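You operate a simulated robot arm through the tools that you are given. There is no shell and no other tool. Be economical: measure what you need, move in short steps, check, and stop when the job is done.

Carry out the task below with a simulated two-armed robot. There is one attempt and no reset: what you move stays moved.

TASK
Hold the pale bowl on the desk top steady with one hand, lift the purple bobbin out of it with the other and set it down on the desk top.

Only the result counts: the job must be done as asked and must still hold three seconds after the hand-in. Knocking over, shifting, dropping, spilling or breaking anything else fails it.

THE ROBOT
Two 7-joint arms with two-finger parallel grippers on one trunk, on a base that drives. Base frame: it is fixed to the floor where the robot stands at the start and does not move with it; the origin is under the middle of the robot, x ahead of it, y to its left, z up; the surface under the hand at the start is at about z = 860. Lengths are in mm, angles in rad, forces in N, time in s.
The left shoulder is at the start at [-82, 119, 851], the right one opposite. With the tool pointing down near the work surface each hand reaches from about 120 to 580 mm from the robot's upright axis, wherever it stands, measured 20 degrees to its own side. Places, roughly: desk top [700, 800, 900]. Payload 3.43 kg a hand.
Tool frame (each hand has its own): the origin (TCP) lies between the finger pads and is the grasp point; the fingertips stand 30 mm ahead of it; z points along the fingers, y is the line along which they close. Largest opening 94 mm; finger width 28, thickness 10; the body of the gripper, 50 by 96 mm, starts 55 mm behind the TCP.
Orientation is told as [roll, pitch, yaw] about the base's x, y, z axes, in that order, counted from this pose: with the fingers straight down and closing along the base's y, the tool's x points along the base's -x, its y along +y and its z along -z.

THE INTERFACE
- The arms move only by the tool nudge_tool. It takes "left_deltas", "right_deltas" or both (then of equal length, played together; a hand with none holds still); each is a list of rows, each a list of 7 numbers: the finger opening in cm, from 0 to 9.4, then the shift along the base's x, y, z in cm, then the turn, a rotation vector about the base's x, y, z in rad. In form: [[claw, x, y, z, rx, ry, rz], ...]. A call has 1 to 20 rows; each row shifts and turns the commanded pose from where the row before left it. A row lasts 0.2 s, in which the tool goes at most 50 mm and 0.15 rad; a call with a longer step from one row to the next is refused whole, and so is a gripper value outside its range. Where a pose cannot be reached the arm comes as near as it can. A force on the tool above 40 N (or 10 N above the force at the start of the call, whichever is more), or a blocked arm, ends the call early, and 0.2 s more pass. The fingers move at their own pace (about 153 mm/s each) and stop on an object; they squeeze with about 33 N. The grip force told is the motor's: it shows also when the fingers shut on nothing. Time passes only in rows, and 0.2 s behind the last, so rows that do not move let the fingers close. It gives the time, the measured TCP pose, the force on the tool (base axes), the opening and the grip force at its end, in the units of the frame above (readings bear some noise), with the torque about the TCP (base axes, N m) and any sound that the robot's microphone picked up.
- Cameras (640 x 400 px; columns grow to the right, rows downward): "scene" is now at [17.7, 40.5, 1555.2]; the picture's right is [0.54, -0.84, 0.00], its down [-0.67, -0.43, -0.60] and it looks along [0.51, 0.32, -0.80] (base axes); focal length 266 px, centre (320, 200). "left" rides on the left gripper at [76, -14, -103] in its tool frame; the picture's right is [0.18, 0.98, 0.00], its down [-0.75, 0.14, -0.64] and it looks along [-0.63, 0.12, 0.77] (tool axes); focal length 243 px, centre (320, 200). "right" rides on the right gripper at [76, 14, -103] in its tool frame; the picture's right is [-0.18, 0.98, 0.00], its down [-0.75, -0.14, -0.64] and it looks along [-0.63, -0.12, 0.77] (tool axes); focal length 243 px, centre (320, 200). There is no depth. A picture from a camera that has moved, and an enlarged one, comes with that camera's place and axes in the base frame and with its lens.
- camera(camera): a new picture of that camera. It takes no simulated time.
- raise_lower(by): slides the trunk up (or, below 0, down) by that many mm; the arms and the scene camera ride with it, the base frame stays. It gives what a move gives, with no picture.
- steer(legs): drives the robot by 1 to 6 legs, each [ahead, left, turn to the left] in mm, mm and rad, along the robot's own axes; the way and the turn of a leg run together, so that a leg with both is an arc; at most 1500 mm and 3.142 rad a leg. The arms and the cameras ride along, it lands a little off, and it stops where it bumps. It gives what a move gives.
- aim_head(pan, tilt): turns the head with the scene camera to pan (to the left, within 2.496 rad either way) and tilt (down, from -0.506 to 1.204), counted from straight ahead of the robot. It gives what a move gives.
- enlarge(camera, box): a new picture of the part [left, top, right, bottom] of that camera's present view, enlarged. It takes no simulated time.
- hand_in(): hands the job in; it is judged then, once.

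Work in short steps. Places have to be worked out from the pictures, the camera data and where the tool is seen: move nearer, look again, correct. Check each grasp and each placing, and mend what went wrong. You have 120 turns and 92 pictures in all, those below and enlarged ones among them. Open the grippers and draw the arms clear of the work before you hand the job in, unless the task says otherwise; then end with one line.

The tools are called after "Call:" as name(argument=value, ...) on one line, values as JSON. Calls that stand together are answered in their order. nudge_tool: Moves the arms, as the interface text tells. Its arguments: {"type":"object","properties":{"left_deltas":{"type":"array"},"right_deltas":{"type":"array"}},"required":[]} The other tools are called the same way: raise_lower (by) slides the trunk up or down; steer (legs) drives the base; aim_head (pan, tilt) turns the head that bears the scene camera; camera (camera) takes a picture; enlarge (camera, box) takes an enlarged picture of a part of a camera's view; hand_in () hands the job in.

At the start:

```text
time_s: 0.0
left_tool_pos: [304.7, 427.3, 1094.8]
left_ee_rot: [-0.001, 0.0, 0.0]
left_ft_force: [-0.5, 0.0, 0.4]
left_wrist_torque: [0.01, -0.01, 0.0]
left_opening: 93.9
left_finger_force: 0.1
right_tool_pos: [294.3, 43.9, 1187.5]
right_ee_rot: [-0.001, -0.001, -0.001]
right_ft_force: [-0.2, 0.2, -0.6]
right_wrist_torque: [0.02, 0.01, 0.03]
right_opening: 94.0
right_finger_force: 0.1
trunk travel left (down, up): [-275.0, 60.0]
robot x, y, heading: [-0.7, -2.1, -0.004]
head pan, tilt: [0.567, 0.922]
```

scene: 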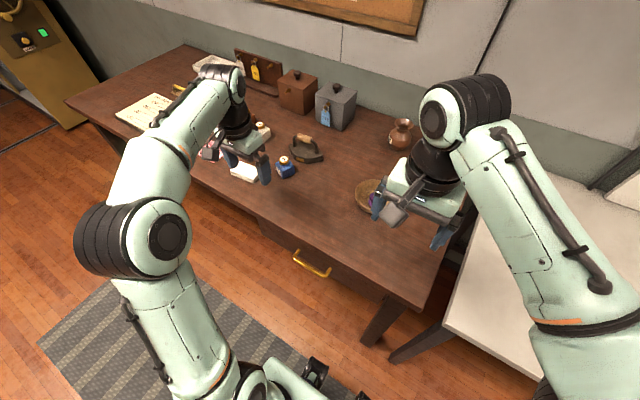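
right: 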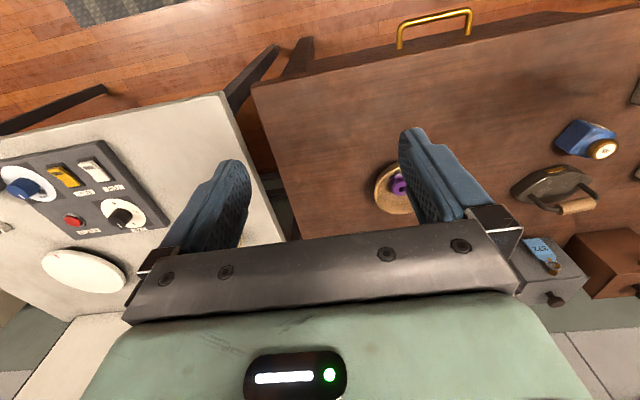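
left: 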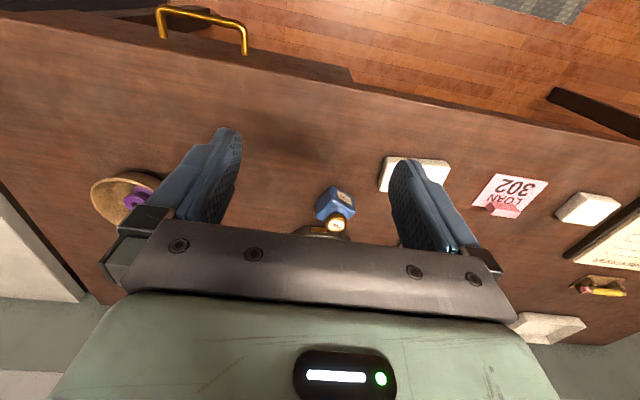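

The bowl seems to be near [545, 145] and the desk edge near x=305. I'll take a closer look at the bowl from both wrist cameras.

Call:
enlarge(camera="right", box=[340, 140, 460, 230])

Call:
enlarge(camera="left", box=[60, 140, 200, 240])

```text
4.44 times, centred on (400, 185) of right
camera zoom: at [217.8, 59.5, 1288.8], right [0.18, 0.98, 0.0], down [0.75, -0.14, 0.64], along [0.63, -0.12, -0.77], focal length 1078 px, centre (-36, 267)
```

zoom: 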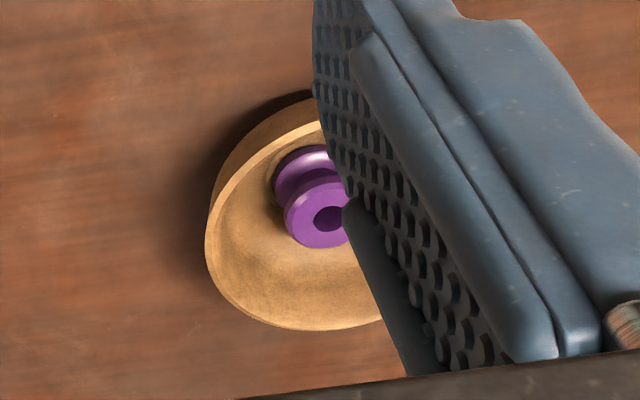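

```text
4.00 times, centred on (130, 190) of left
camera zoom: at [228.8, 412.5, 1198.1], right [-0.18, 0.98, 0.0], down [0.75, 0.14, 0.64], along [0.63, 0.12, -0.77], focal length 970 px, centre (1080, 240)
```

zoom: 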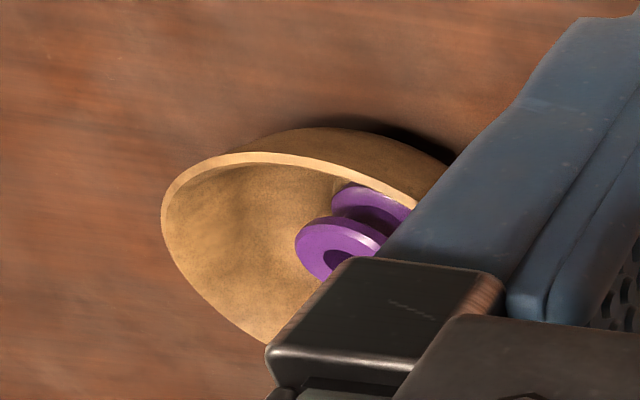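

The bobbin stands upright, or nearly so, in a small wooden bowl. I'll drive so the bowl is ahead of the robot at a comfortable reach.

Call:
steer(legs=[[0, 150, 0], [110, 0, 0]])

Call:
aim_head(pan=0.0, tilt=1.0)

Call:
camera(camera="scene")

Call:
camera(camera="right")

Call:
camera(camera="left")

```text
time_s: 2.8
left_tool_pos: [400.9, 577.0, 1094.8]
left_ee_rot: [-0.003, 0.0, -0.012]
left_ft_force: [-1.1, 0.3, 0.3]
left_wrist_torque: [0.02, -0.02, -0.01]
left_opening: 94.1
left_finger_force: 0.0
right_tool_pos: [388.0, 194.7, 1184.5]
right_ee_rot: [-0.002, -0.001, -0.011]
right_ft_force: [-1.4, 0.7, 0.7]
right_wrist_torque: [-0.03, -0.02, 0.01]
right_opening: 94.1
right_finger_force: 0.1
trunk travel left (down, up): [-275.0, 60.0]
robot x, y, heading: [93.8, 150.4, -0.007]
head pan, tilt: [0.567, 0.922]
stopped in leg 2: the robot was blocked; the commanded pose is now the measured one
```

```text
time_s: 3.8
left_tool_pos: [401.1, 576.1, 1093.5]
left_ee_rot: [-0.002, 0.001, -0.01]
left_ft_force: [1.0, 0.0, 0.0]
left_wrist_torque: [-0.03, 0.02, -0.03]
left_opening: 94.1
left_finger_force: 0.0
right_tool_pos: [388.0, 194.3, 1184.4]
right_ee_rot: [-0.002, 0.001, -0.013]
right_ft_force: [0.0, 0.2, 0.7]
right_wrist_torque: [0.02, -0.03, -0.02]
right_opening: 94.1
right_finger_force: 0.2
trunk travel left (down, up): [-275.0, 60.0]
robot x, y, heading: [90.3, 149.7, -0.011]
head pan, tilt: [0.0, 1.0]
```

```text
86 pictures are left
camera scene: at [117.0, 152.6, 1549.5], right [-0.01, -1.0, 0.0], down [-0.84, 0.01, -0.54], along [0.54, 0.0, -0.84], focal length 266 px, centre (320, 200)
```

scene: 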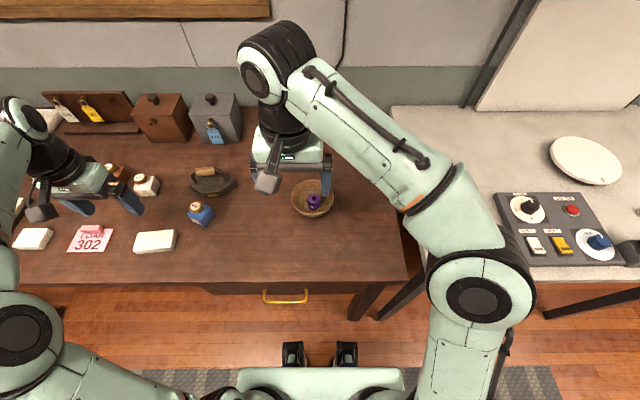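

```text
85 pictures are left
camera right: at [312.1, 209.8, 1287.7], right [0.2, 0.98, 0.0], down [0.75, -0.15, 0.64], along [0.63, -0.13, -0.77], focal length 243 px, centre (320, 200)
```

right: 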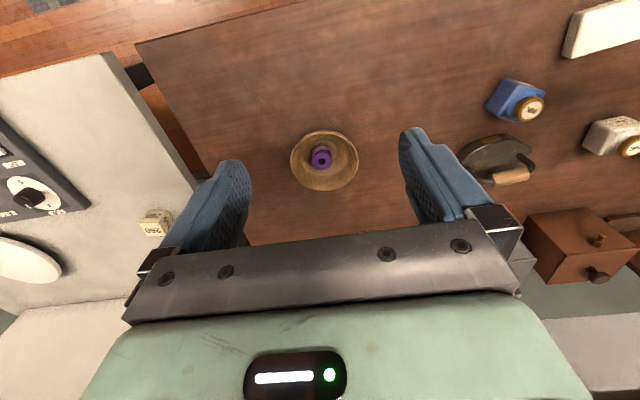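

```text
84 pictures are left
camera left: at [325.2, 562.5, 1197.1], right [-0.17, 0.98, 0.0], down [0.76, 0.13, 0.64], along [0.63, 0.11, -0.77], focal length 243 px, centre (320, 200)
```

left: 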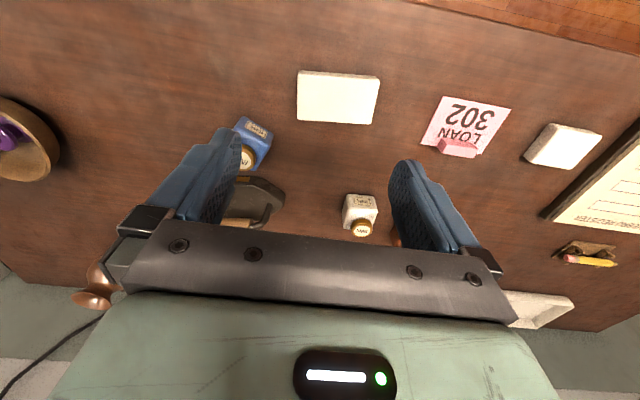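

Blocked at x≈90, which still leaves the bowl (centre ≈[541,172], diameter ≈120) within reach. The right hand will hold the right rim, tilted outward, so I bring it above and to the right of it first.

Call:
nudge_tool(right_deltas=[[5, 2.57, -2.23, -3, 0.1, 0, 0], [5, 2.57, -2.23, -3, 0.1, 0, 0], [5, 2.57, -2.23, -3, 0.1, 0, 0], [5, 2.57, -2.23, -3, 0.1, 0, 0], [5, 2.57, -2.23, -3, 0.1, 0, 0], [5, 2.57, -2.23, -3, 0.1, 0, 0]])

Call:
camera(camera="right")

Call:
camera(camera="scene")

```text
time_s: 5.2
left_tool_pos: [402.0, 575.1, 1093.8]
left_ee_rot: [-0.002, 0.002, -0.01]
left_ft_force: [0.4, -0.3, -0.3]
left_wrist_torque: [0.0, 0.02, -0.01]
left_opening: 94.0
left_finger_force: 0.1
right_tool_pos: [544.5, 57.6, 1005.3]
right_ee_rot: [0.6, 0.008, -0.01]
right_ft_force: [-0.3, -0.3, -0.3]
right_wrist_torque: [0.03, 0.04, 0.01]
right_opening: 50.0
right_finger_force: 0.0
trunk travel left (down, up): [-275.0, 60.0]
robot x, y, heading: [91.6, 150.6, -0.009]
head pan, tilt: [0.0, 1.0]
```

```text
83 pictures are left
camera right: at [468.1, 12.5, 1098.5], right [0.2, 0.81, 0.55], down [0.75, -0.49, 0.44], along [0.63, 0.33, -0.7], focal length 243 px, centre (320, 200)
```

right: 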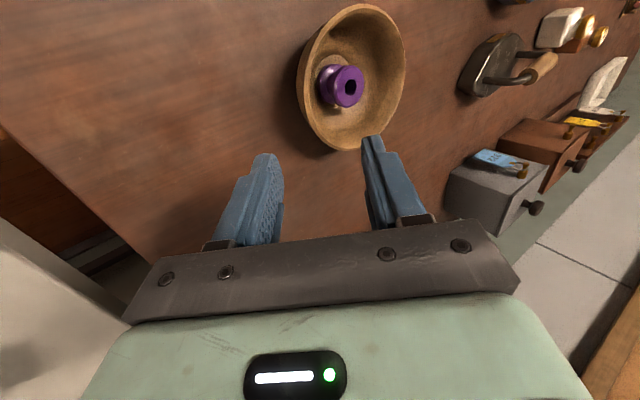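

```text
82 pictures are left
camera scene: at [118.4, 151.4, 1549.6], right [-0.01, -1.0, 0.0], down [-0.84, 0.01, -0.54], along [0.54, 0.0, -0.84], focal length 266 px, centre (320, 200)
```

scene: 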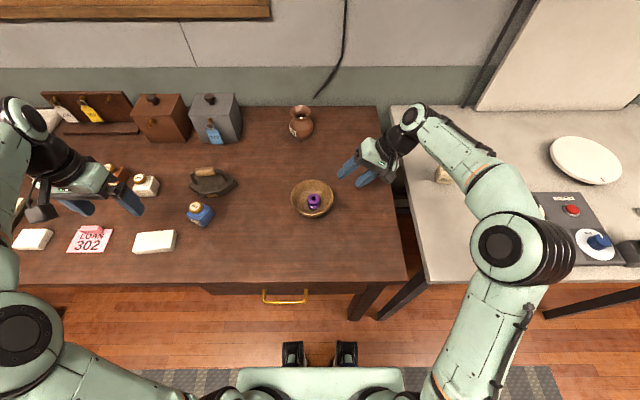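

The hand is right of the bowl with a clear view. I'll zoom in on the bowl in the scene and right views to measure the rim.

Call:
enlarge(camera="scene", box=[270, 150, 398, 230])

Call:
enlarge(camera="right", box=[220, 0, 460, 150])

```text
5.00 times, centred on (334, 190) of scene
camera zoom: at [118.4, 151.4, 1549.6], right [-0.01, -1.0, 0.0], down [-0.84, 0.01, -0.54], along [0.54, 0.0, -0.84], focal length 1331 px, centre (250, 250)
```

zoom: 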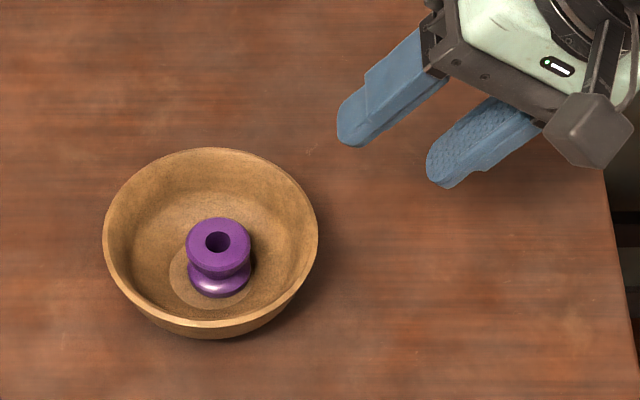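

```text
2.67 times, centred on (340, 75) of right
camera zoom: at [468.1, 12.5, 1098.5], right [0.2, 0.81, 0.55], down [0.75, -0.49, 0.44], along [0.63, 0.33, -0.7], focal length 647 px, centre (267, 533)
```

zoom: 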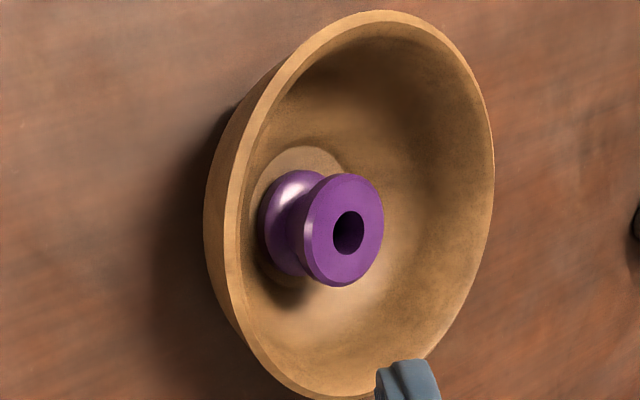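

Rim's right edge ≈[543,112,901], radius ≈62; bobbin ≈[541,170], top ≈899, about 38 mm across. I advance the right hand to 30 mm short of the rim along the tool axis and check.

Call:
nudge_tool(right_deltas=[[3.2, -0.1, 1.5, -2.4, 0, 0, 0], [3.2, 0, 0.0, -2.4, 0, 0, 0], [3.2, 0, 1.7, -2.45, 0, 0, 0]])

Call:
enlarge(camera="scene", box=[270, 150, 398, 230])

Call:
camera(camera="right")

```text
time_s: 6.0
left_tool_pos: [402.6, 578.0, 1093.4]
left_ee_rot: [-0.003, 0.001, -0.012]
left_ft_force: [-0.2, -0.7, 0.7]
left_wrist_torque: [-0.01, 0.02, -0.01]
left_opening: 94.1
left_finger_force: 0.0
right_tool_pos: [543.0, 93.0, 932.0]
right_ee_rot: [0.598, 0.01, -0.007]
right_ft_force: [-0.2, -0.2, 0.3]
right_wrist_torque: [-0.01, 0.01, 0.01]
right_opening: 32.0
right_finger_force: 0.1
trunk travel left (down, up): [-275.0, 60.0]
robot x, y, heading: [93.2, 151.5, -0.005]
head pan, tilt: [0.0, 1.0]
```

```text
5.00 times, centred on (334, 190) of scene
camera zoom: at [117.9, 152.9, 1549.5], right [-0.01, -1.0, 0.0], down [-0.84, 0.01, -0.54], along [0.54, 0.0, -0.84], focal length 1331 px, centre (250, 250)
```

zoom: 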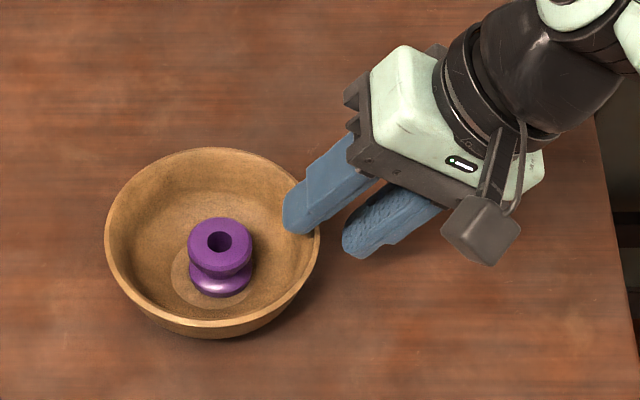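

```text
78 pictures are left
camera right: at [466.7, 47.9, 1025.3], right [0.2, 0.81, 0.55], down [0.75, -0.49, 0.45], along [0.63, 0.33, -0.71], focal length 243 px, centre (320, 200)
```

right: 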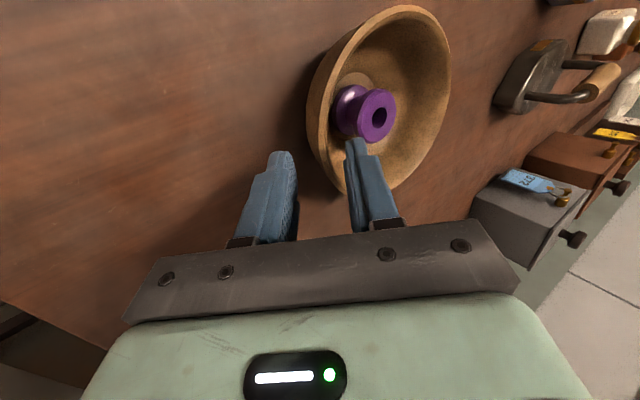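

The rim lies between the fingers. I advance 29 mm more along the tool axis, then check before closing.

Call:
nudge_tool(right_deltas=[[3.2, 0, 0.7, -1.2, 0, 0, 0], [3.2, 0, 0.7, -1.2, 0, 0, 0]])

Call:
enlarge(camera="scene", box=[270, 150, 398, 230])

Call:
enlarge(camera="right", box=[220, 50, 460, 200])

```text
time_s: 6.6
left_tool_pos: [401.5, 575.5, 1094.7]
left_ee_rot: [-0.002, 0.002, -0.011]
left_ft_force: [-0.6, 0.2, 0.1]
left_wrist_torque: [0.0, -0.01, -0.01]
left_opening: 93.6
left_finger_force: 0.0
right_tool_pos: [541.6, 104.6, 907.1]
right_ee_rot: [0.599, 0.006, -0.009]
right_ft_force: [-0.3, 0.2, -0.2]
right_wrist_torque: [0.01, -0.01, -0.02]
right_opening: 31.8
right_finger_force: 0.0
trunk travel left (down, up): [-275.0, 60.0]
robot x, y, heading: [93.8, 154.2, -0.012]
head pan, tilt: [0.0, 1.0]
```

```text
5.00 times, centred on (334, 190) of scene
camera zoom: at [117.4, 152.4, 1549.5], right [-0.01, -1.0, 0.0], down [-0.84, 0.01, -0.54], along [0.54, 0.0, -0.84], focal length 1331 px, centre (250, 250)
```

zoom: 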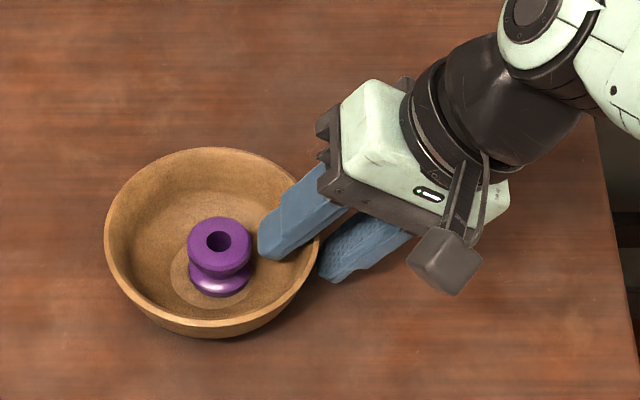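

```text
2.67 times, centred on (340, 125) of right
camera zoom: at [465.4, 61.3, 1000.4], right [0.2, 0.81, 0.55], down [0.75, -0.48, 0.45], along [0.63, 0.33, -0.7], focal length 647 px, centre (267, 400)
```

zoom: 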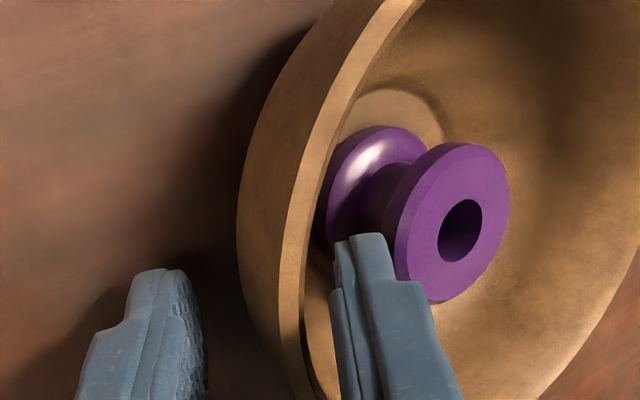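

The wall is slightly nearer the inner finger, so I shift about 2.5 mm inward while narrowing the opening, then look again.

Call:
nudge_tool(right_deltas=[[2.5, 0, 0.1, 0.07, 0, 0, 0], [2.2, 0, 0.1, 0.07, 0, 0, 0]])

Call:
enlarge(camera="right", box=[220, 50, 460, 200])

Call:
enlarge(camera="scene", box=[290, 170, 354, 210])

```text
time_s: 7.2
left_tool_pos: [401.7, 576.4, 1094.4]
left_ee_rot: [-0.002, 0.001, -0.012]
left_ft_force: [-0.3, 0.0, 0.4]
left_wrist_torque: [-0.02, 0.01, 0.01]
left_opening: 93.9
left_finger_force: 0.0
right_tool_pos: [541.3, 108.5, 909.8]
right_ee_rot: [0.599, 0.008, -0.011]
right_ft_force: [-0.3, 0.4, 0.2]
right_wrist_torque: [-0.02, 0.01, 0.02]
right_opening: 22.6
right_finger_force: 0.4
trunk travel left (down, up): [-275.0, 60.0]
robot x, y, heading: [91.8, 154.2, -0.009]
head pan, tilt: [0.0, 1.0]
```

```text
2.67 times, centred on (340, 125) of right
camera zoom: at [465.3, 63.0, 1002.4], right [0.2, 0.81, 0.55], down [0.75, -0.49, 0.45], along [0.63, 0.33, -0.7], focal length 647 px, centre (267, 400)
```

zoom: 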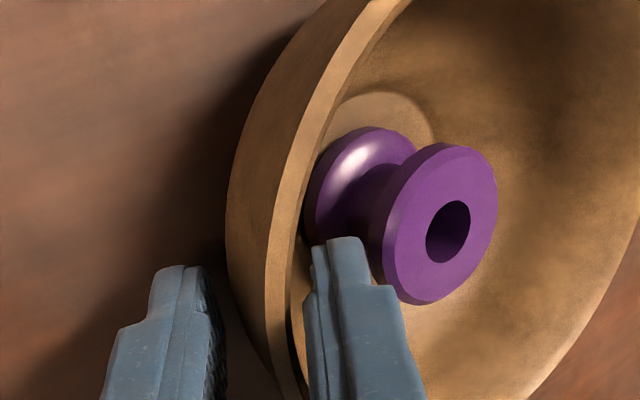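

```text
10.00 times, centred on (322, 190) of scene
camera zoom: at [117.3, 152.5, 1549.5], right [-0.01, -1.0, 0.0], down [-0.84, 0.01, -0.54], along [0.54, 0.0, -0.84], focal length 2661 px, centre (300, 300)
```

zoom: 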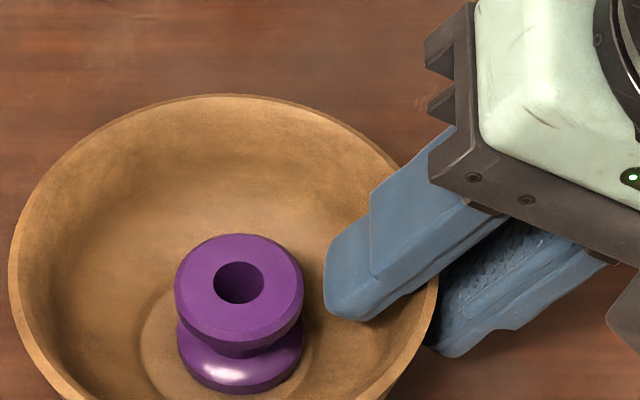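

The wall is now centred between the fingers. I close gently.

Call:
nudge_tool(right_deltas=[[1.6, 0, 0, 0, 0, 0, 0], [1.2, 0, 0, 0, 0, 0, 0], [0.9, 0, 0, 0, 0, 0, 0], [0.6, 0, 0, 0, 0, 0, 0], [0.0, 0, 0, 0, 0, 0, 0], [0.0, 0, 0, 0, 0, 0, 0]])

Call:
enlarge(camera="scene", box=[270, 150, 398, 230])

Call:
enlarge(camera="right", box=[220, 50, 460, 200])

```text
time_s: 8.6
left_tool_pos: [400.6, 576.9, 1094.0]
left_ee_rot: [-0.001, 0.0, -0.008]
left_ft_force: [-0.1, 0.5, -0.3]
left_wrist_torque: [-0.01, 0.0, 0.03]
left_opening: 94.4
left_finger_force: 0.0
right_tool_pos: [542.3, 107.7, 909.1]
right_ee_rot: [0.598, 0.007, -0.01]
right_ft_force: [-0.5, 0.0, -2.5]
right_wrist_torque: [-0.12, -0.01, 0.02]
right_opening: 6.6
right_finger_force: 33.0
trunk travel left (down, up): [-275.0, 60.0]
robot x, y, heading: [93.9, 153.8, -0.006]
head pan, tilt: [0.0, 1.0]
```

```text
5.00 times, centred on (334, 190) of scene
camera zoom: at [117.5, 152.4, 1549.5], right [-0.01, -1.0, 0.0], down [-0.84, 0.01, -0.54], along [0.54, 0.0, -0.84], focal length 1331 px, centre (250, 250)
```

zoom: 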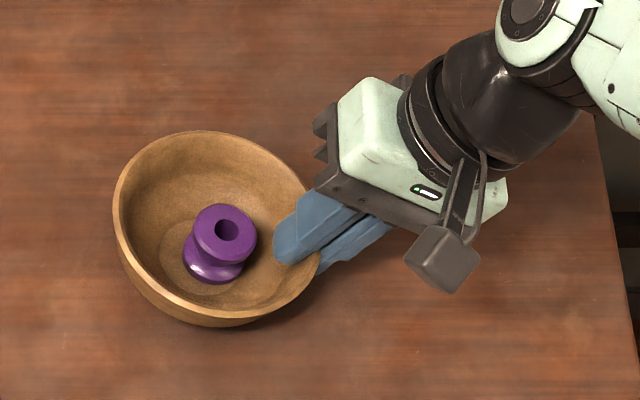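

```text
2.67 times, centred on (340, 125) of right
camera zoom: at [465.4, 62.9, 1002.3], right [0.2, 0.81, 0.55], down [0.75, -0.48, 0.45], along [0.63, 0.33, -0.7], focal length 647 px, centre (267, 400)
```

zoom: 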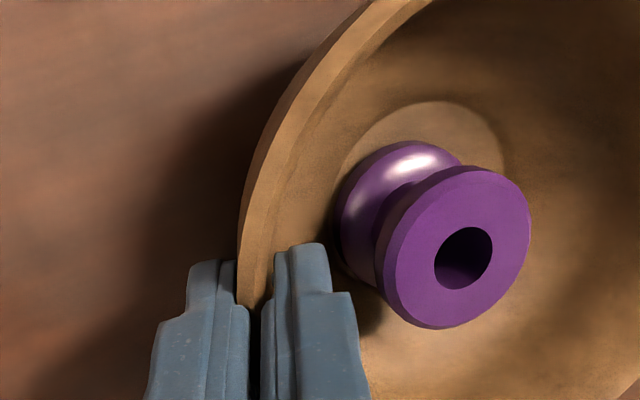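

The grip aligned the wall with the fingers and raised the bowl's left side (the wall is steeper than my tilt). I roll the hand back in small steps to set the bowl flat, watching the force.

Call:
nudge_tool(right_deltas=[[0, 0, 0, 0, -0.05, 0, 0], [0, 0, 0, 0, -0.05, 0, 0], [0, 0, 0, 0, -0.05, 0, 0]])

Call:
enlarge(camera="scene", box=[270, 150, 398, 230])

```text
time_s: 9.4
left_tool_pos: [401.4, 577.1, 1093.8]
left_ee_rot: [-0.001, 0.003, -0.011]
left_ft_force: [-1.0, -0.4, -0.2]
left_wrist_torque: [-0.02, -0.01, 0.02]
left_opening: 94.1
left_finger_force: 0.0
right_tool_pos: [540.7, 109.3, 911.4]
right_ee_rot: [0.45, 0.004, -0.012]
right_ft_force: [1.6, 2.7, 5.5]
right_wrist_torque: [0.3, 0.0, -0.07]
right_opening: 6.8
right_finger_force: 33.3
trunk travel left (down, up): [-275.0, 60.0]
robot x, y, heading: [93.7, 152.2, -0.009]
head pan, tilt: [0.0, 1.0]
```

```text
5.00 times, centred on (334, 190) of scene
camera zoom: at [117.1, 153.1, 1549.6], right [-0.01, -1.0, 0.0], down [-0.84, 0.01, -0.54], along [0.54, 0.0, -0.84], focal length 1331 px, centre (250, 250)
```

zoom: 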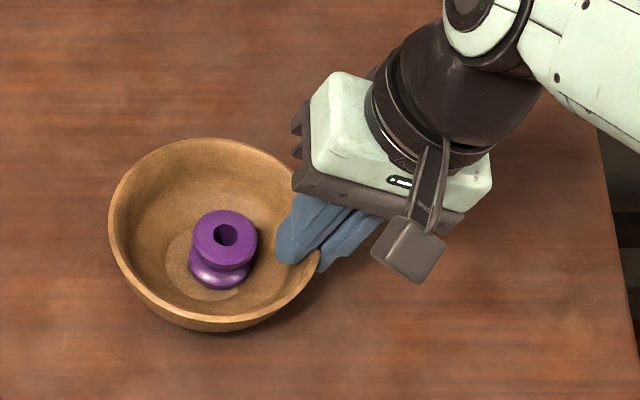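

The bowl is nearly flat and touching the desk (about 8 N). One more small roll to compare.

Call:
nudge_tool(right_deltas=[[0, 0, 0, 0, -0.04, 0, 0], [0, 0, 0, 0, -0.03, 0, 0]])

Call:
enlarge(camera="scene", box=[270, 150, 398, 230])

Call:
enlarge(camera="right", box=[220, 50, 460, 200])

```text
time_s: 10.0
left_tool_pos: [400.3, 578.3, 1095.1]
left_ee_rot: [-0.002, 0.0, -0.011]
left_ft_force: [0.4, -0.1, -0.1]
left_wrist_torque: [0.03, 0.03, 0.02]
left_opening: 93.8
left_finger_force: 0.0
right_tool_pos: [541.6, 110.0, 912.7]
right_ee_rot: [0.383, 0.0, -0.011]
right_ft_force: [0.4, 9.9, 21.8]
right_wrist_torque: [1.24, 0.24, -0.09]
right_opening: 6.6
right_finger_force: 33.1
trunk travel left (down, up): [-275.0, 60.0]
robot x, y, heading: [92.9, 152.4, -0.006]
head pan, tilt: [0.0, 1.0]
```

```text
5.00 times, centred on (334, 190) of scene
camera zoom: at [115.7, 153.7, 1549.8], right [-0.01, -1.0, 0.0], down [-0.84, 0.01, -0.54], along [0.54, 0.0, -0.84], focal length 1331 px, centre (250, 250)
```

zoom: 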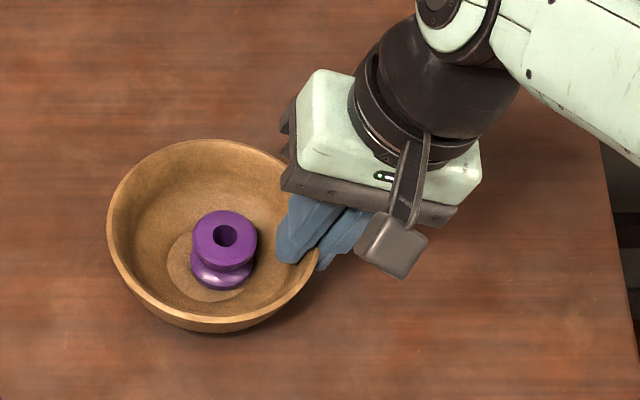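

```text
2.67 times, centred on (340, 125) of right
camera zoom: at [464.6, 87.1, 1013.8], right [0.19, 0.91, 0.37], down [0.75, -0.38, 0.54], along [0.63, 0.17, -0.76], focal length 647 px, centre (267, 400)
```

zoom: 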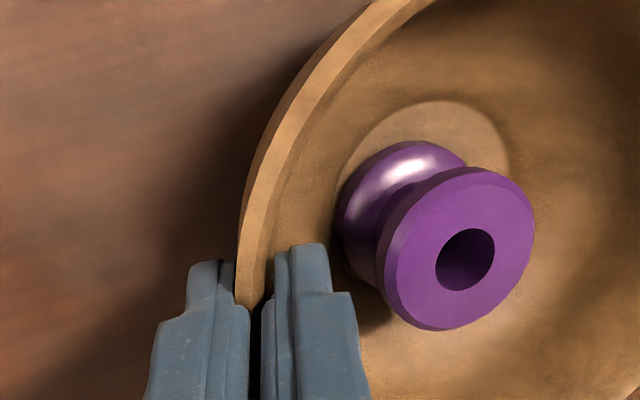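

Force rose to ~22 N, pressing on the left foot edge, so I ease back and lower the hand slightly to seat it.

Call:
nudge_tool(right_deltas=[[0, 0, 0, 0, 0.03, 0, 0], [0, 0, 0, -0.1, 0.02, 0, 0]])

```text
time_s: 10.6
left_tool_pos: [399.8, 577.5, 1095.0]
left_ee_rot: [-0.003, -0.001, -0.011]
left_ft_force: [-0.1, 0.0, 0.4]
left_wrist_torque: [0.05, 0.0, -0.02]
left_opening: 94.2
left_finger_force: 0.1
right_tool_pos: [541.3, 107.4, 911.0]
right_ee_rot: [0.43, -0.001, -0.012]
right_ft_force: [1.0, 2.1, 30.6]
right_wrist_torque: [1.22, 0.03, -0.09]
right_opening: 6.8
right_finger_force: 33.4
trunk travel left (down, up): [-275.0, 60.0]
robot x, y, heading: [95.5, 154.7, -0.007]
head pan, tilt: [0.0, 1.0]
```

The contact centre has moved under the foot, so the bowl is seated flat but pressed at ~33 N. I relieve it by 1 mm.

Call:
nudge_tool(right_deltas=[[0, 0, 0, 0.1, 0, 0, 0], [0, 0, 0, 0, 0, 0, 0]])

Call:
enlarge(camera="scene", box=[270, 150, 398, 230])

```text
time_s: 11.2
left_tool_pos: [399.7, 577.0, 1095.5]
left_ee_rot: [-0.001, -0.001, -0.01]
left_ft_force: [-0.3, 0.8, 1.0]
left_wrist_torque: [-0.01, 0.02, -0.01]
left_opening: 94.2
left_finger_force: 0.1
right_tool_pos: [540.8, 107.8, 912.4]
right_ee_rot: [0.428, 0.001, -0.012]
right_ft_force: [3.5, 1.9, 25.2]
right_wrist_torque: [0.94, -0.03, -0.11]
right_opening: 6.7
right_finger_force: 33.2
trunk travel left (down, up): [-275.0, 60.0]
robot x, y, heading: [92.6, 150.9, -0.005]
head pan, tilt: [0.0, 1.0]
```

```text
5.00 times, centred on (334, 190) of scene
camera zoom: at [115.8, 152.7, 1549.6], right [-0.01, -1.0, 0.0], down [-0.84, 0.01, -0.54], along [0.54, 0.0, -0.84], focal length 1331 px, centre (250, 250)
```

zoom: 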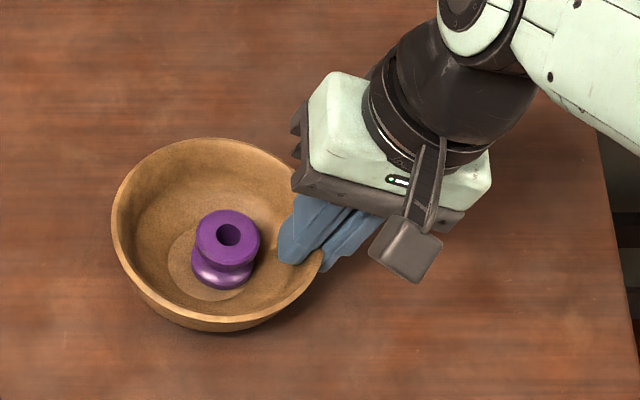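

The contact still sits near the foot's right edge, so the left is still slightly up. I roll back further while raising the hand a little.

Call:
nudge_tool(right_deltas=[[0, 0, 0, 0.1, -0.03, 0, 0], [0, 0, 0, 0.05, -0.03, 0, 0], [0, 0, 0, 0.05, -0.03, 0, 0]])

Call:
enlarge(camera="scene", box=[270, 150, 398, 230])

```text
time_s: 12.0
left_tool_pos: [400.2, 577.5, 1093.5]
left_ee_rot: [-0.002, 0.0, -0.012]
left_ft_force: [0.9, 0.0, -1.0]
left_wrist_torque: [0.02, 0.0, 0.0]
left_opening: 94.0
left_finger_force: 0.0
right_tool_pos: [542.0, 111.5, 913.4]
right_ee_rot: [0.342, 0.003, -0.012]
right_ft_force: [3.4, 9.6, 27.1]
right_wrist_torque: [1.42, 0.14, -0.22]
right_opening: 7.4
right_finger_force: 32.9
trunk travel left (down, up): [-275.0, 60.0]
robot x, y, heading: [92.1, 149.5, -0.009]
head pan, tilt: [0.0, 1.0]
```

```text
5.00 times, centred on (334, 190) of scene
camera zoom: at [115.8, 153.9, 1549.6], right [-0.01, -1.0, 0.0], down [-0.84, 0.01, -0.54], along [0.54, 0.0, -0.84], focal length 1331 px, centre (250, 250)
```

zoom: 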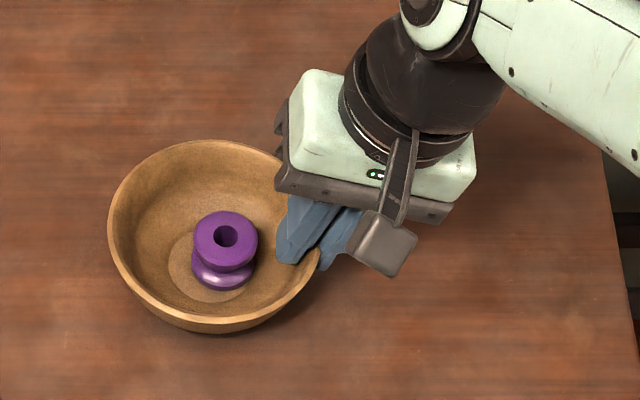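

Let me check the bowl's flatness with a tighter zoom.

Call:
enlarge(camera="scene", box=[286, 174, 342, 220])

Call:
enlarge(camera="left", box=[0, 80, 120, 200])

```text
8.70 times, centred on (314, 197) of scene
camera zoom: at [115.8, 153.9, 1549.6], right [-0.01, -1.0, 0.0], down [-0.84, 0.01, -0.54], along [0.54, 0.0, -0.84], focal length 2314 px, centre (372, 226)
```

zoom: 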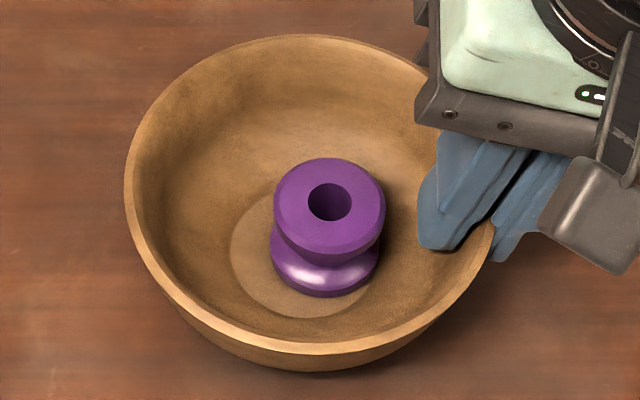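

```text
3.33 times, centred on (60, 140) of left
camera zoom: at [324.3, 563.6, 1197.0], right [-0.17, 0.98, 0.0], down [0.76, 0.14, 0.64], along [0.63, 0.11, -0.77], focal length 809 px, centre (1187, 400)
```

zoom: 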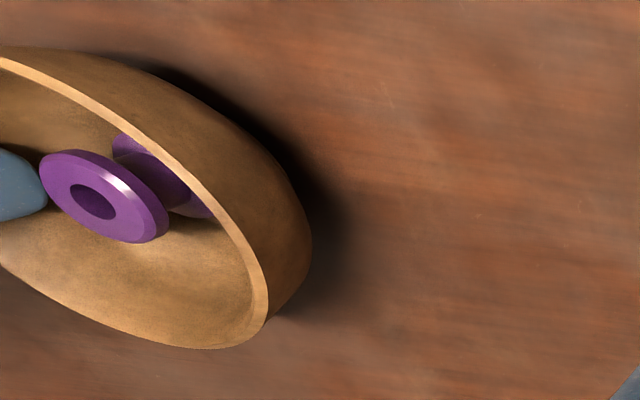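

It is almost flat but the grip is stressed. I open a little so the bowl settles by itself, then regrip at its natural wall angle.

Call:
nudge_tool(right_deltas=[[1.0, 0, 0, 0, 0, 0, 0], [1.6, 0, 0, 0, 0, 0, 0], [1.6, 0, 0, 0, 0, 0, 0]])

Call:
enlarge(camera="scene", box=[286, 174, 342, 220])

Call:
enlarge(camera="right", box=[220, 50, 460, 200])

```text
time_s: 12.8
left_tool_pos: [401.2, 577.1, 1094.1]
left_ee_rot: [-0.002, 0.002, -0.011]
left_ft_force: [-0.1, -0.5, -0.4]
left_wrist_torque: [0.01, -0.01, 0.02]
left_opening: 94.0
left_finger_force: 0.0
right_tool_pos: [540.7, 108.0, 910.1]
right_ee_rot: [0.336, 0.007, -0.012]
right_ft_force: [0.9, 0.6, 0.6]
right_wrist_torque: [0.03, 0.0, -0.02]
right_opening: 16.4
right_finger_force: 0.5
trunk travel left (down, up): [-275.0, 60.0]
robot x, y, heading: [92.7, 157.2, -0.01]
head pan, tilt: [0.0, 1.0]
```

```text
8.70 times, centred on (314, 197) of scene
camera zoom: at [117.2, 152.6, 1549.5], right [-0.01, -1.0, 0.0], down [-0.84, 0.01, -0.54], along [0.54, 0.0, -0.84], focal length 2314 px, centre (372, 226)
```

zoom: 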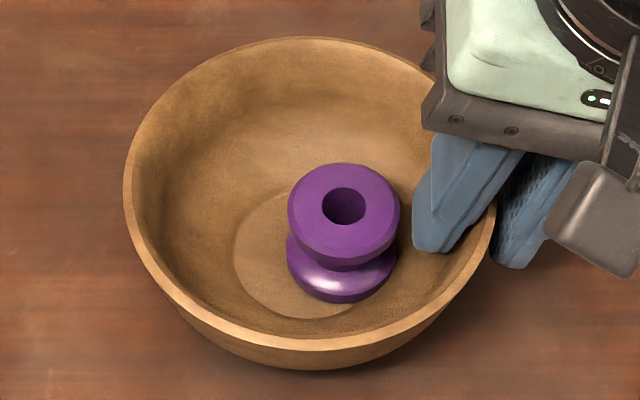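

```text
2.67 times, centred on (340, 125) of right
camera zoom: at [465.5, 88.9, 1012.7], right [0.2, 0.93, 0.32], down [0.75, -0.35, 0.55], along [0.63, 0.14, -0.77], focal length 647 px, centre (267, 400)
```

zoom: 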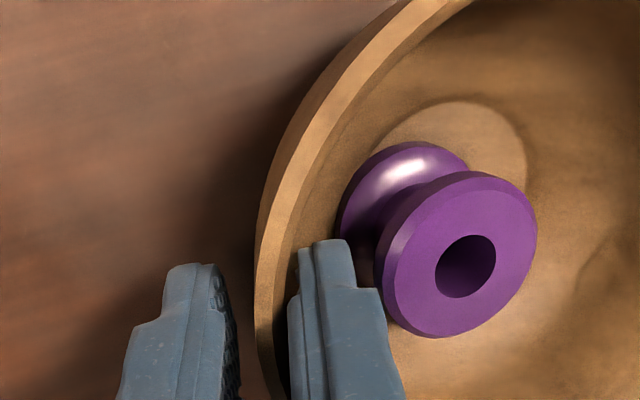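

The bowl settled flat (centre ≈[543,173]); bobbin slid to ≈[542,162]. I reduce the roll to ~0.27, shift 4 mm toward the bowl to centre the wall, then check.

Call:
nudge_tool(right_deltas=[[1.6, 0, 0.2, 0.0, -0.035, 0, 0], [1.6, 0, 0.2, 0.0, -0.035, 0, 0], [1.6, 0, 0, 0, 0, 0, 0]])

Call:
enlarge(camera="scene", box=[286, 174, 342, 220])

Call:
enlarge(camera="right", box=[220, 50, 460, 200])

```text
time_s: 13.6
left_tool_pos: [400.7, 577.2, 1095.2]
left_ee_rot: [-0.001, 0.001, -0.011]
left_ft_force: [-0.8, 0.4, -0.5]
left_wrist_torque: [-0.03, -0.01, 0.0]
left_opening: 93.8
left_finger_force: 0.2
right_tool_pos: [541.9, 111.9, 911.8]
right_ee_rot: [0.268, 0.005, -0.011]
right_ft_force: [-0.5, -0.2, -1.1]
right_wrist_torque: [0.0, 0.01, 0.0]
right_opening: 16.1
right_finger_force: 0.0
trunk travel left (down, up): [-275.0, 60.0]
robot x, y, heading: [89.5, 150.8, -0.01]
head pan, tilt: [0.0, 1.0]
```

```text
8.70 times, centred on (314, 197) of scene
camera zoom: at [117.3, 152.3, 1549.5], right [-0.01, -1.0, 0.0], down [-0.84, 0.01, -0.54], along [0.54, 0.0, -0.84], focal length 2314 px, centre (372, 226)
```

zoom: 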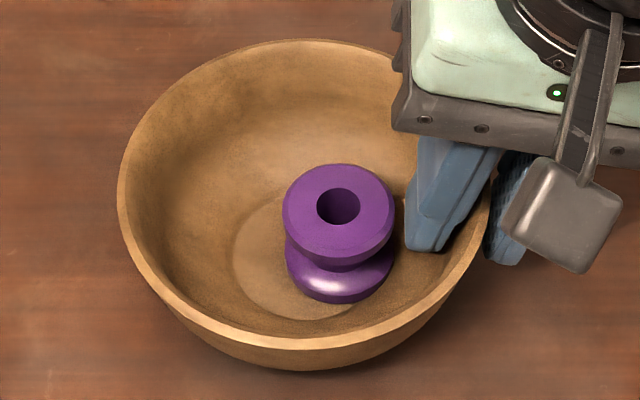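

```text
2.67 times, centred on (340, 125) of right
camera zoom: at [465.8, 100.0, 1014.6], right [0.2, 0.95, 0.26], down [0.75, -0.31, 0.58], along [0.63, 0.08, -0.77], focal length 647 px, centre (267, 400)
```

zoom: 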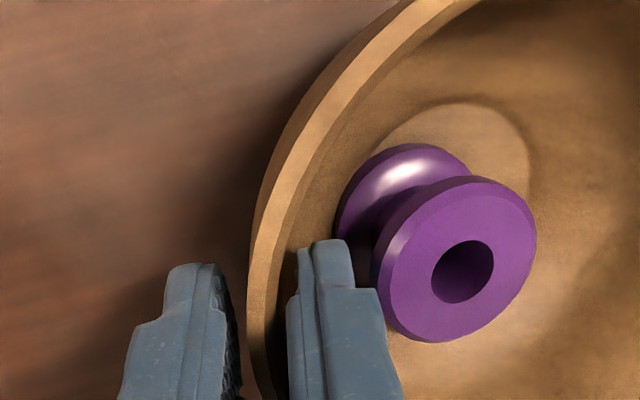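

Positioned well; the wall is between the fingers. Closing slowly.

Call:
nudge_tool(right_deltas=[[1.2, 0, 0, 0, 0, 0, 0], [0.9, 0, 0, 0, 0, 0, 0], [0.7, 0, 0, 0, 0, 0, 0], [0.5, 0, 0, 0, 0, 0, 0], [0.0, 0, 0, 0, 0, 0, 0]])

Call:
enlarge(camera="scene", box=[286, 174, 342, 220])

Call:
enlarge(camera="right", box=[220, 50, 460, 200])

```text
time_s: 14.8
left_tool_pos: [401.4, 577.2, 1093.3]
left_ee_rot: [-0.001, 0.002, -0.01]
left_ft_force: [-0.6, 0.3, 0.3]
left_wrist_torque: [0.0, -0.03, 0.01]
left_opening: 93.6
left_finger_force: 0.1
right_tool_pos: [541.7, 112.7, 913.1]
right_ee_rot: [0.269, 0.003, -0.012]
right_ft_force: [1.5, 0.9, 3.2]
right_wrist_torque: [0.4, 0.07, -0.1]
right_opening: 10.0
right_finger_force: 32.5
trunk travel left (down, up): [-275.0, 60.0]
robot x, y, heading: [89.4, 150.4, -0.005]
head pan, tilt: [0.0, 1.0]
```

```text
8.70 times, centred on (314, 197) of scene
camera zoom: at [117.2, 152.5, 1549.6], right [-0.01, -1.0, 0.0], down [-0.84, 0.01, -0.54], along [0.54, 0.0, -0.84], focal length 2314 px, centre (372, 226)
```

zoom: 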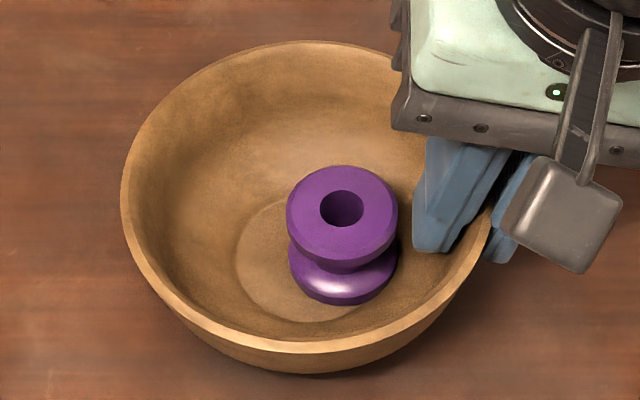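

```text
2.67 times, centred on (340, 125) of right
camera zoom: at [465.8, 100.3, 1015.0], right [0.2, 0.95, 0.26], down [0.75, -0.32, 0.58], along [0.63, 0.08, -0.77], focal length 647 px, centre (267, 400)
```

zoom: 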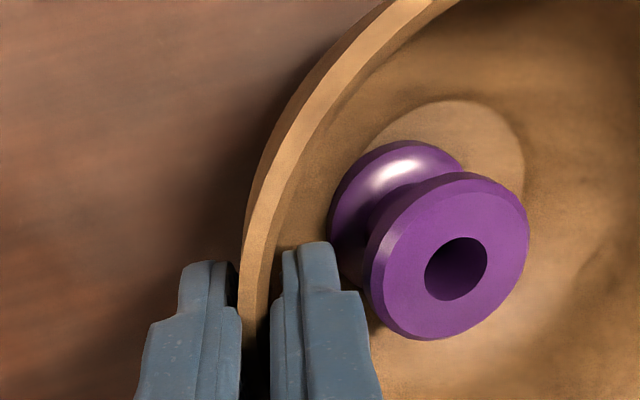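

The bowl is held flat with light forces. Now the left hand: yaw −90° so it closes along x, moving to above-left of the bowl.

Call:
nudge_tool(left_deltas=[[9.4, 1.18, -2.6, 0, 0, 0, -0.13], [9.4, 1.18, -2.6, 0, 0, 0, -0.13], [9.4, 1.18, -2.6, 0, 0, 0, -0.13], [9.4, 1.18, -2.6, 0, 0, 0, -0.13], [9.4, 1.18, -2.6, 0, 0, 0, -0.13], [9.4, 1.18, -2.6, 0, 0, 0, -0.13], [9, 1.18, -2.6, 0, 0, 0, -0.13], [8, 1.18, -2.6, 0, 0, 0, -0.13], [7, 1.18, -2.6, 0, 0, 0, -0.13], [6, 1.18, -2.6, 0, 0, 0, -0.13], [5.4, 1.18, -2.6, 0, 0, 0, -0.13], [5.4, 1.18, -2.6, 0, 0, 0, -0.13]])

Call:
camera(camera="scene")

Call:
camera(camera="left")

```text
time_s: 17.4
left_tool_pos: [543.2, 264.7, 1094.9]
left_ee_rot: [0.0, 0.002, -1.573]
left_ft_force: [0.1, -0.4, -0.5]
left_wrist_torque: [-0.03, 0.03, 0.01]
left_opening: 54.0
left_finger_force: 0.1
right_tool_pos: [541.9, 112.6, 911.6]
right_ee_rot: [0.267, 0.004, -0.01]
right_ft_force: [0.8, 0.2, 6.3]
right_wrist_torque: [0.4, 0.13, -0.08]
right_opening: 10.0
right_finger_force: 32.9
trunk travel left (down, up): [-275.0, 60.0]
robot x, y, heading: [94.6, 153.0, -0.007]
head pan, tilt: [0.0, 1.0]
```

```text
58 pictures are left
camera scene: at [117.5, 151.9, 1549.6], right [-0.01, -1.0, 0.0], down [-0.84, 0.01, -0.54], along [0.54, 0.0, -0.84], focal length 266 px, centre (320, 200)
```

scene: 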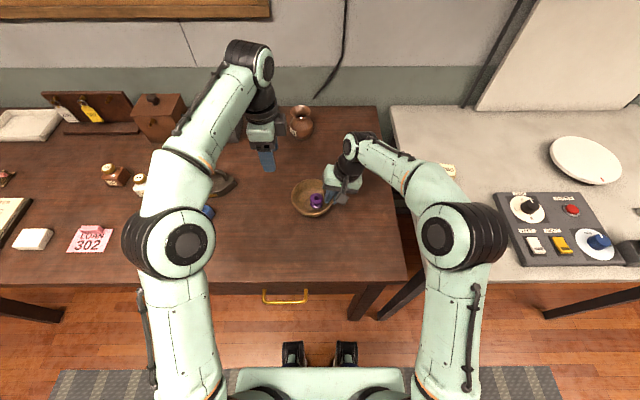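

```text
57 pictures are left
camera left: at [530.0, 339.5, 1197.5], right [0.98, 0.18, 0.0], down [0.14, -0.75, 0.64], along [0.12, -0.63, -0.77], focal length 243 px, centre (320, 200)
```

left: 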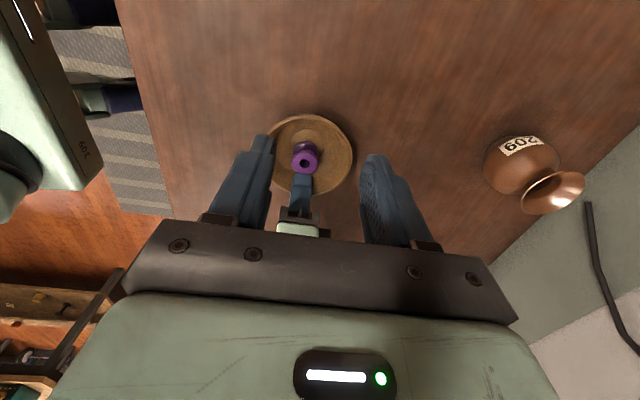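

Bobbin from the left view ≈[541,165]. I tilt the left hand away from the right one (roll −0.3) and come to 60 mm short of the grasp.

Call:
nudge_tool(left_deltas=[[5.4, -0.03, -1.95, -3.25, -0.075, 0, 0], [5.4, -0.03, -1.95, -3.25, -0.075, 0, 0], [5.4, -0.03, -1.95, -3.25, -0.075, 0, 0], [5.4, -0.03, -1.95, -3.25, -0.075, 0, 0]])

Call:
camera(camera="left")

Call:
enlarge(camera="scene", box=[270, 150, 398, 230])

Call:
enlarge(camera="right", box=[200, 0, 520, 200])

```text
time_s: 18.4
left_tool_pos: [542.1, 185.2, 963.8]
left_ee_rot: [-0.001, -0.3, -1.571]
left_ft_force: [-0.4, 0.6, 0.2]
left_wrist_torque: [0.03, 0.0, -0.05]
left_opening: 54.0
left_finger_force: 0.1
right_tool_pos: [542.7, 112.0, 911.1]
right_ee_rot: [0.269, 0.004, -0.01]
right_ft_force: [0.5, 1.1, 5.0]
right_wrist_torque: [0.33, 0.1, -0.11]
right_opening: 9.8
right_finger_force: 33.2
trunk travel left (down, up): [-275.0, 60.0]
robot x, y, heading: [93.9, 151.4, -0.009]
head pan, tilt: [0.0, 1.0]
```

```text
56 pictures are left
camera left: at [529.1, 286.6, 1039.7], right [0.98, 0.18, -0.06], down [0.14, -0.53, 0.84], along [0.12, -0.83, -0.55], focal length 243 px, centre (320, 200)
```

left: 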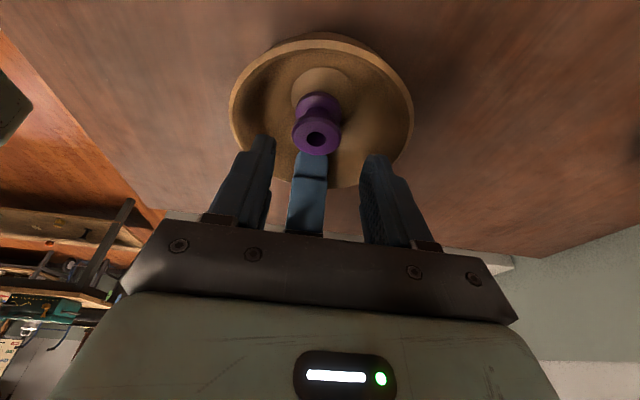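

```text
5.00 times, centred on (334, 190) of scene
camera zoom: at [117.3, 152.4, 1549.6], right [-0.01, -1.0, 0.0], down [-0.84, 0.01, -0.54], along [0.54, 0.0, -0.84], focal length 1331 px, centre (250, 250)
```

zoom: 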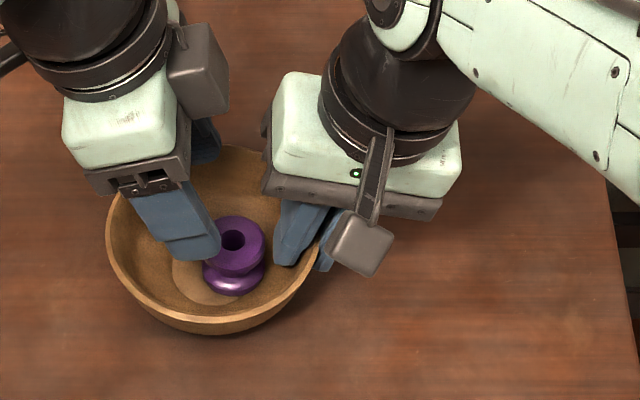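

```text
2.00 times, centred on (360, 100) of right
camera zoom: at [465.7, 100.2, 1014.8], right [0.2, 0.95, 0.26], down [0.75, -0.31, 0.58], along [0.63, 0.08, -0.77], focal length 485 px, centre (240, 400)
```

zoom: 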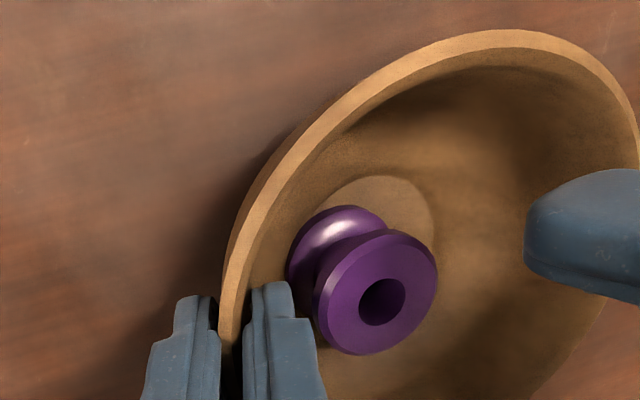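

Aligned in x; bobbin y ≈160. I descend about 40 mm along the tool axis and check.

Call:
nudge_tool(left_deltas=[[5.4, 0, -0.7, -1.9, 0, 0, 0], [5.4, 0, -0.7, -1.9, 0, 0, 0]])

Call:
camera(camera="left")

Call:
enlarge(camera="right", box=[200, 0, 520, 200])

Call:
enlarge(camera="scene", box=[270, 150, 398, 230])

```text
time_s: 19.0
left_tool_pos: [542.0, 170.9, 926.4]
left_ee_rot: [0.0, -0.297, -1.572]
left_ft_force: [0.1, -0.3, -0.2]
left_wrist_torque: [0.0, -0.01, -0.01]
left_opening: 53.9
left_finger_force: 0.0
right_tool_pos: [542.1, 112.6, 913.4]
right_ee_rot: [0.269, 0.004, -0.01]
right_ft_force: [2.0, 1.0, 5.9]
right_wrist_torque: [0.38, 0.14, -0.07]
right_opening: 9.8
right_finger_force: 33.2
trunk travel left (down, up): [-275.0, 60.0]
robot x, y, heading: [92.3, 155.0, -0.005]
head pan, tilt: [0.0, 1.0]
```

```text
53 pictures are left
camera left: at [528.7, 273.5, 1001.8], right [0.98, 0.18, -0.06], down [0.14, -0.53, 0.84], along [0.12, -0.83, -0.55], focal length 243 px, centre (320, 200)
```

left: 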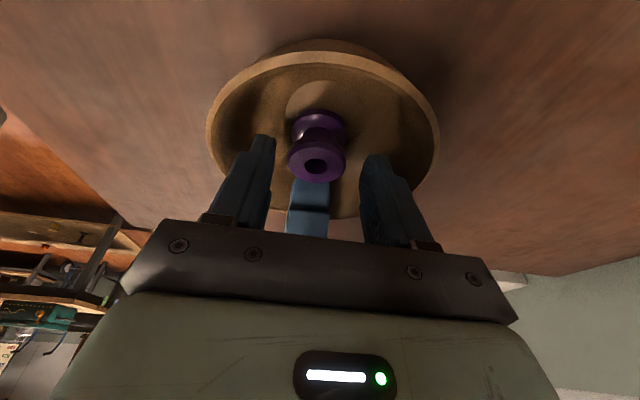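

```text
2.00 times, centred on (360, 100) of right
camera zoom: at [465.7, 100.2, 1014.8], right [0.2, 0.95, 0.26], down [0.75, -0.31, 0.58], along [0.63, 0.08, -0.77], focal length 485 px, centre (240, 400)
```

zoom: 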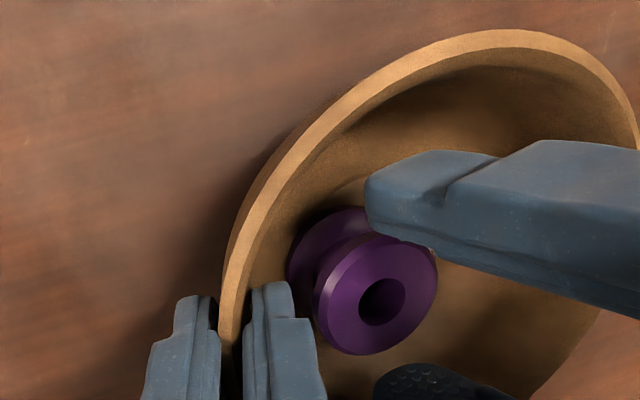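

```text
5.00 times, centred on (334, 190) of scene
camera zoom: at [117.2, 152.4, 1549.5], right [-0.01, -1.0, 0.0], down [-0.84, 0.01, -0.54], along [0.54, 0.0, -0.84], focal length 1331 px, centre (250, 250)
```

zoom: 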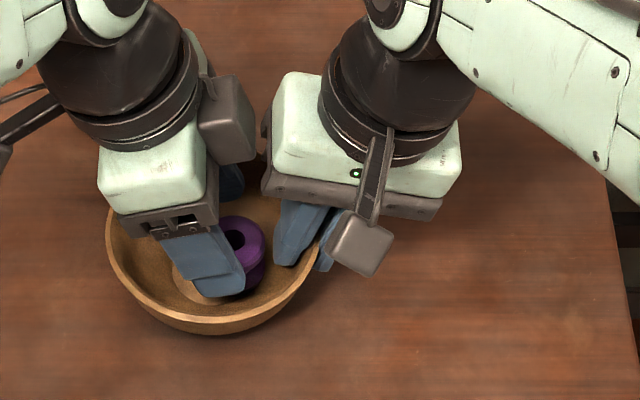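

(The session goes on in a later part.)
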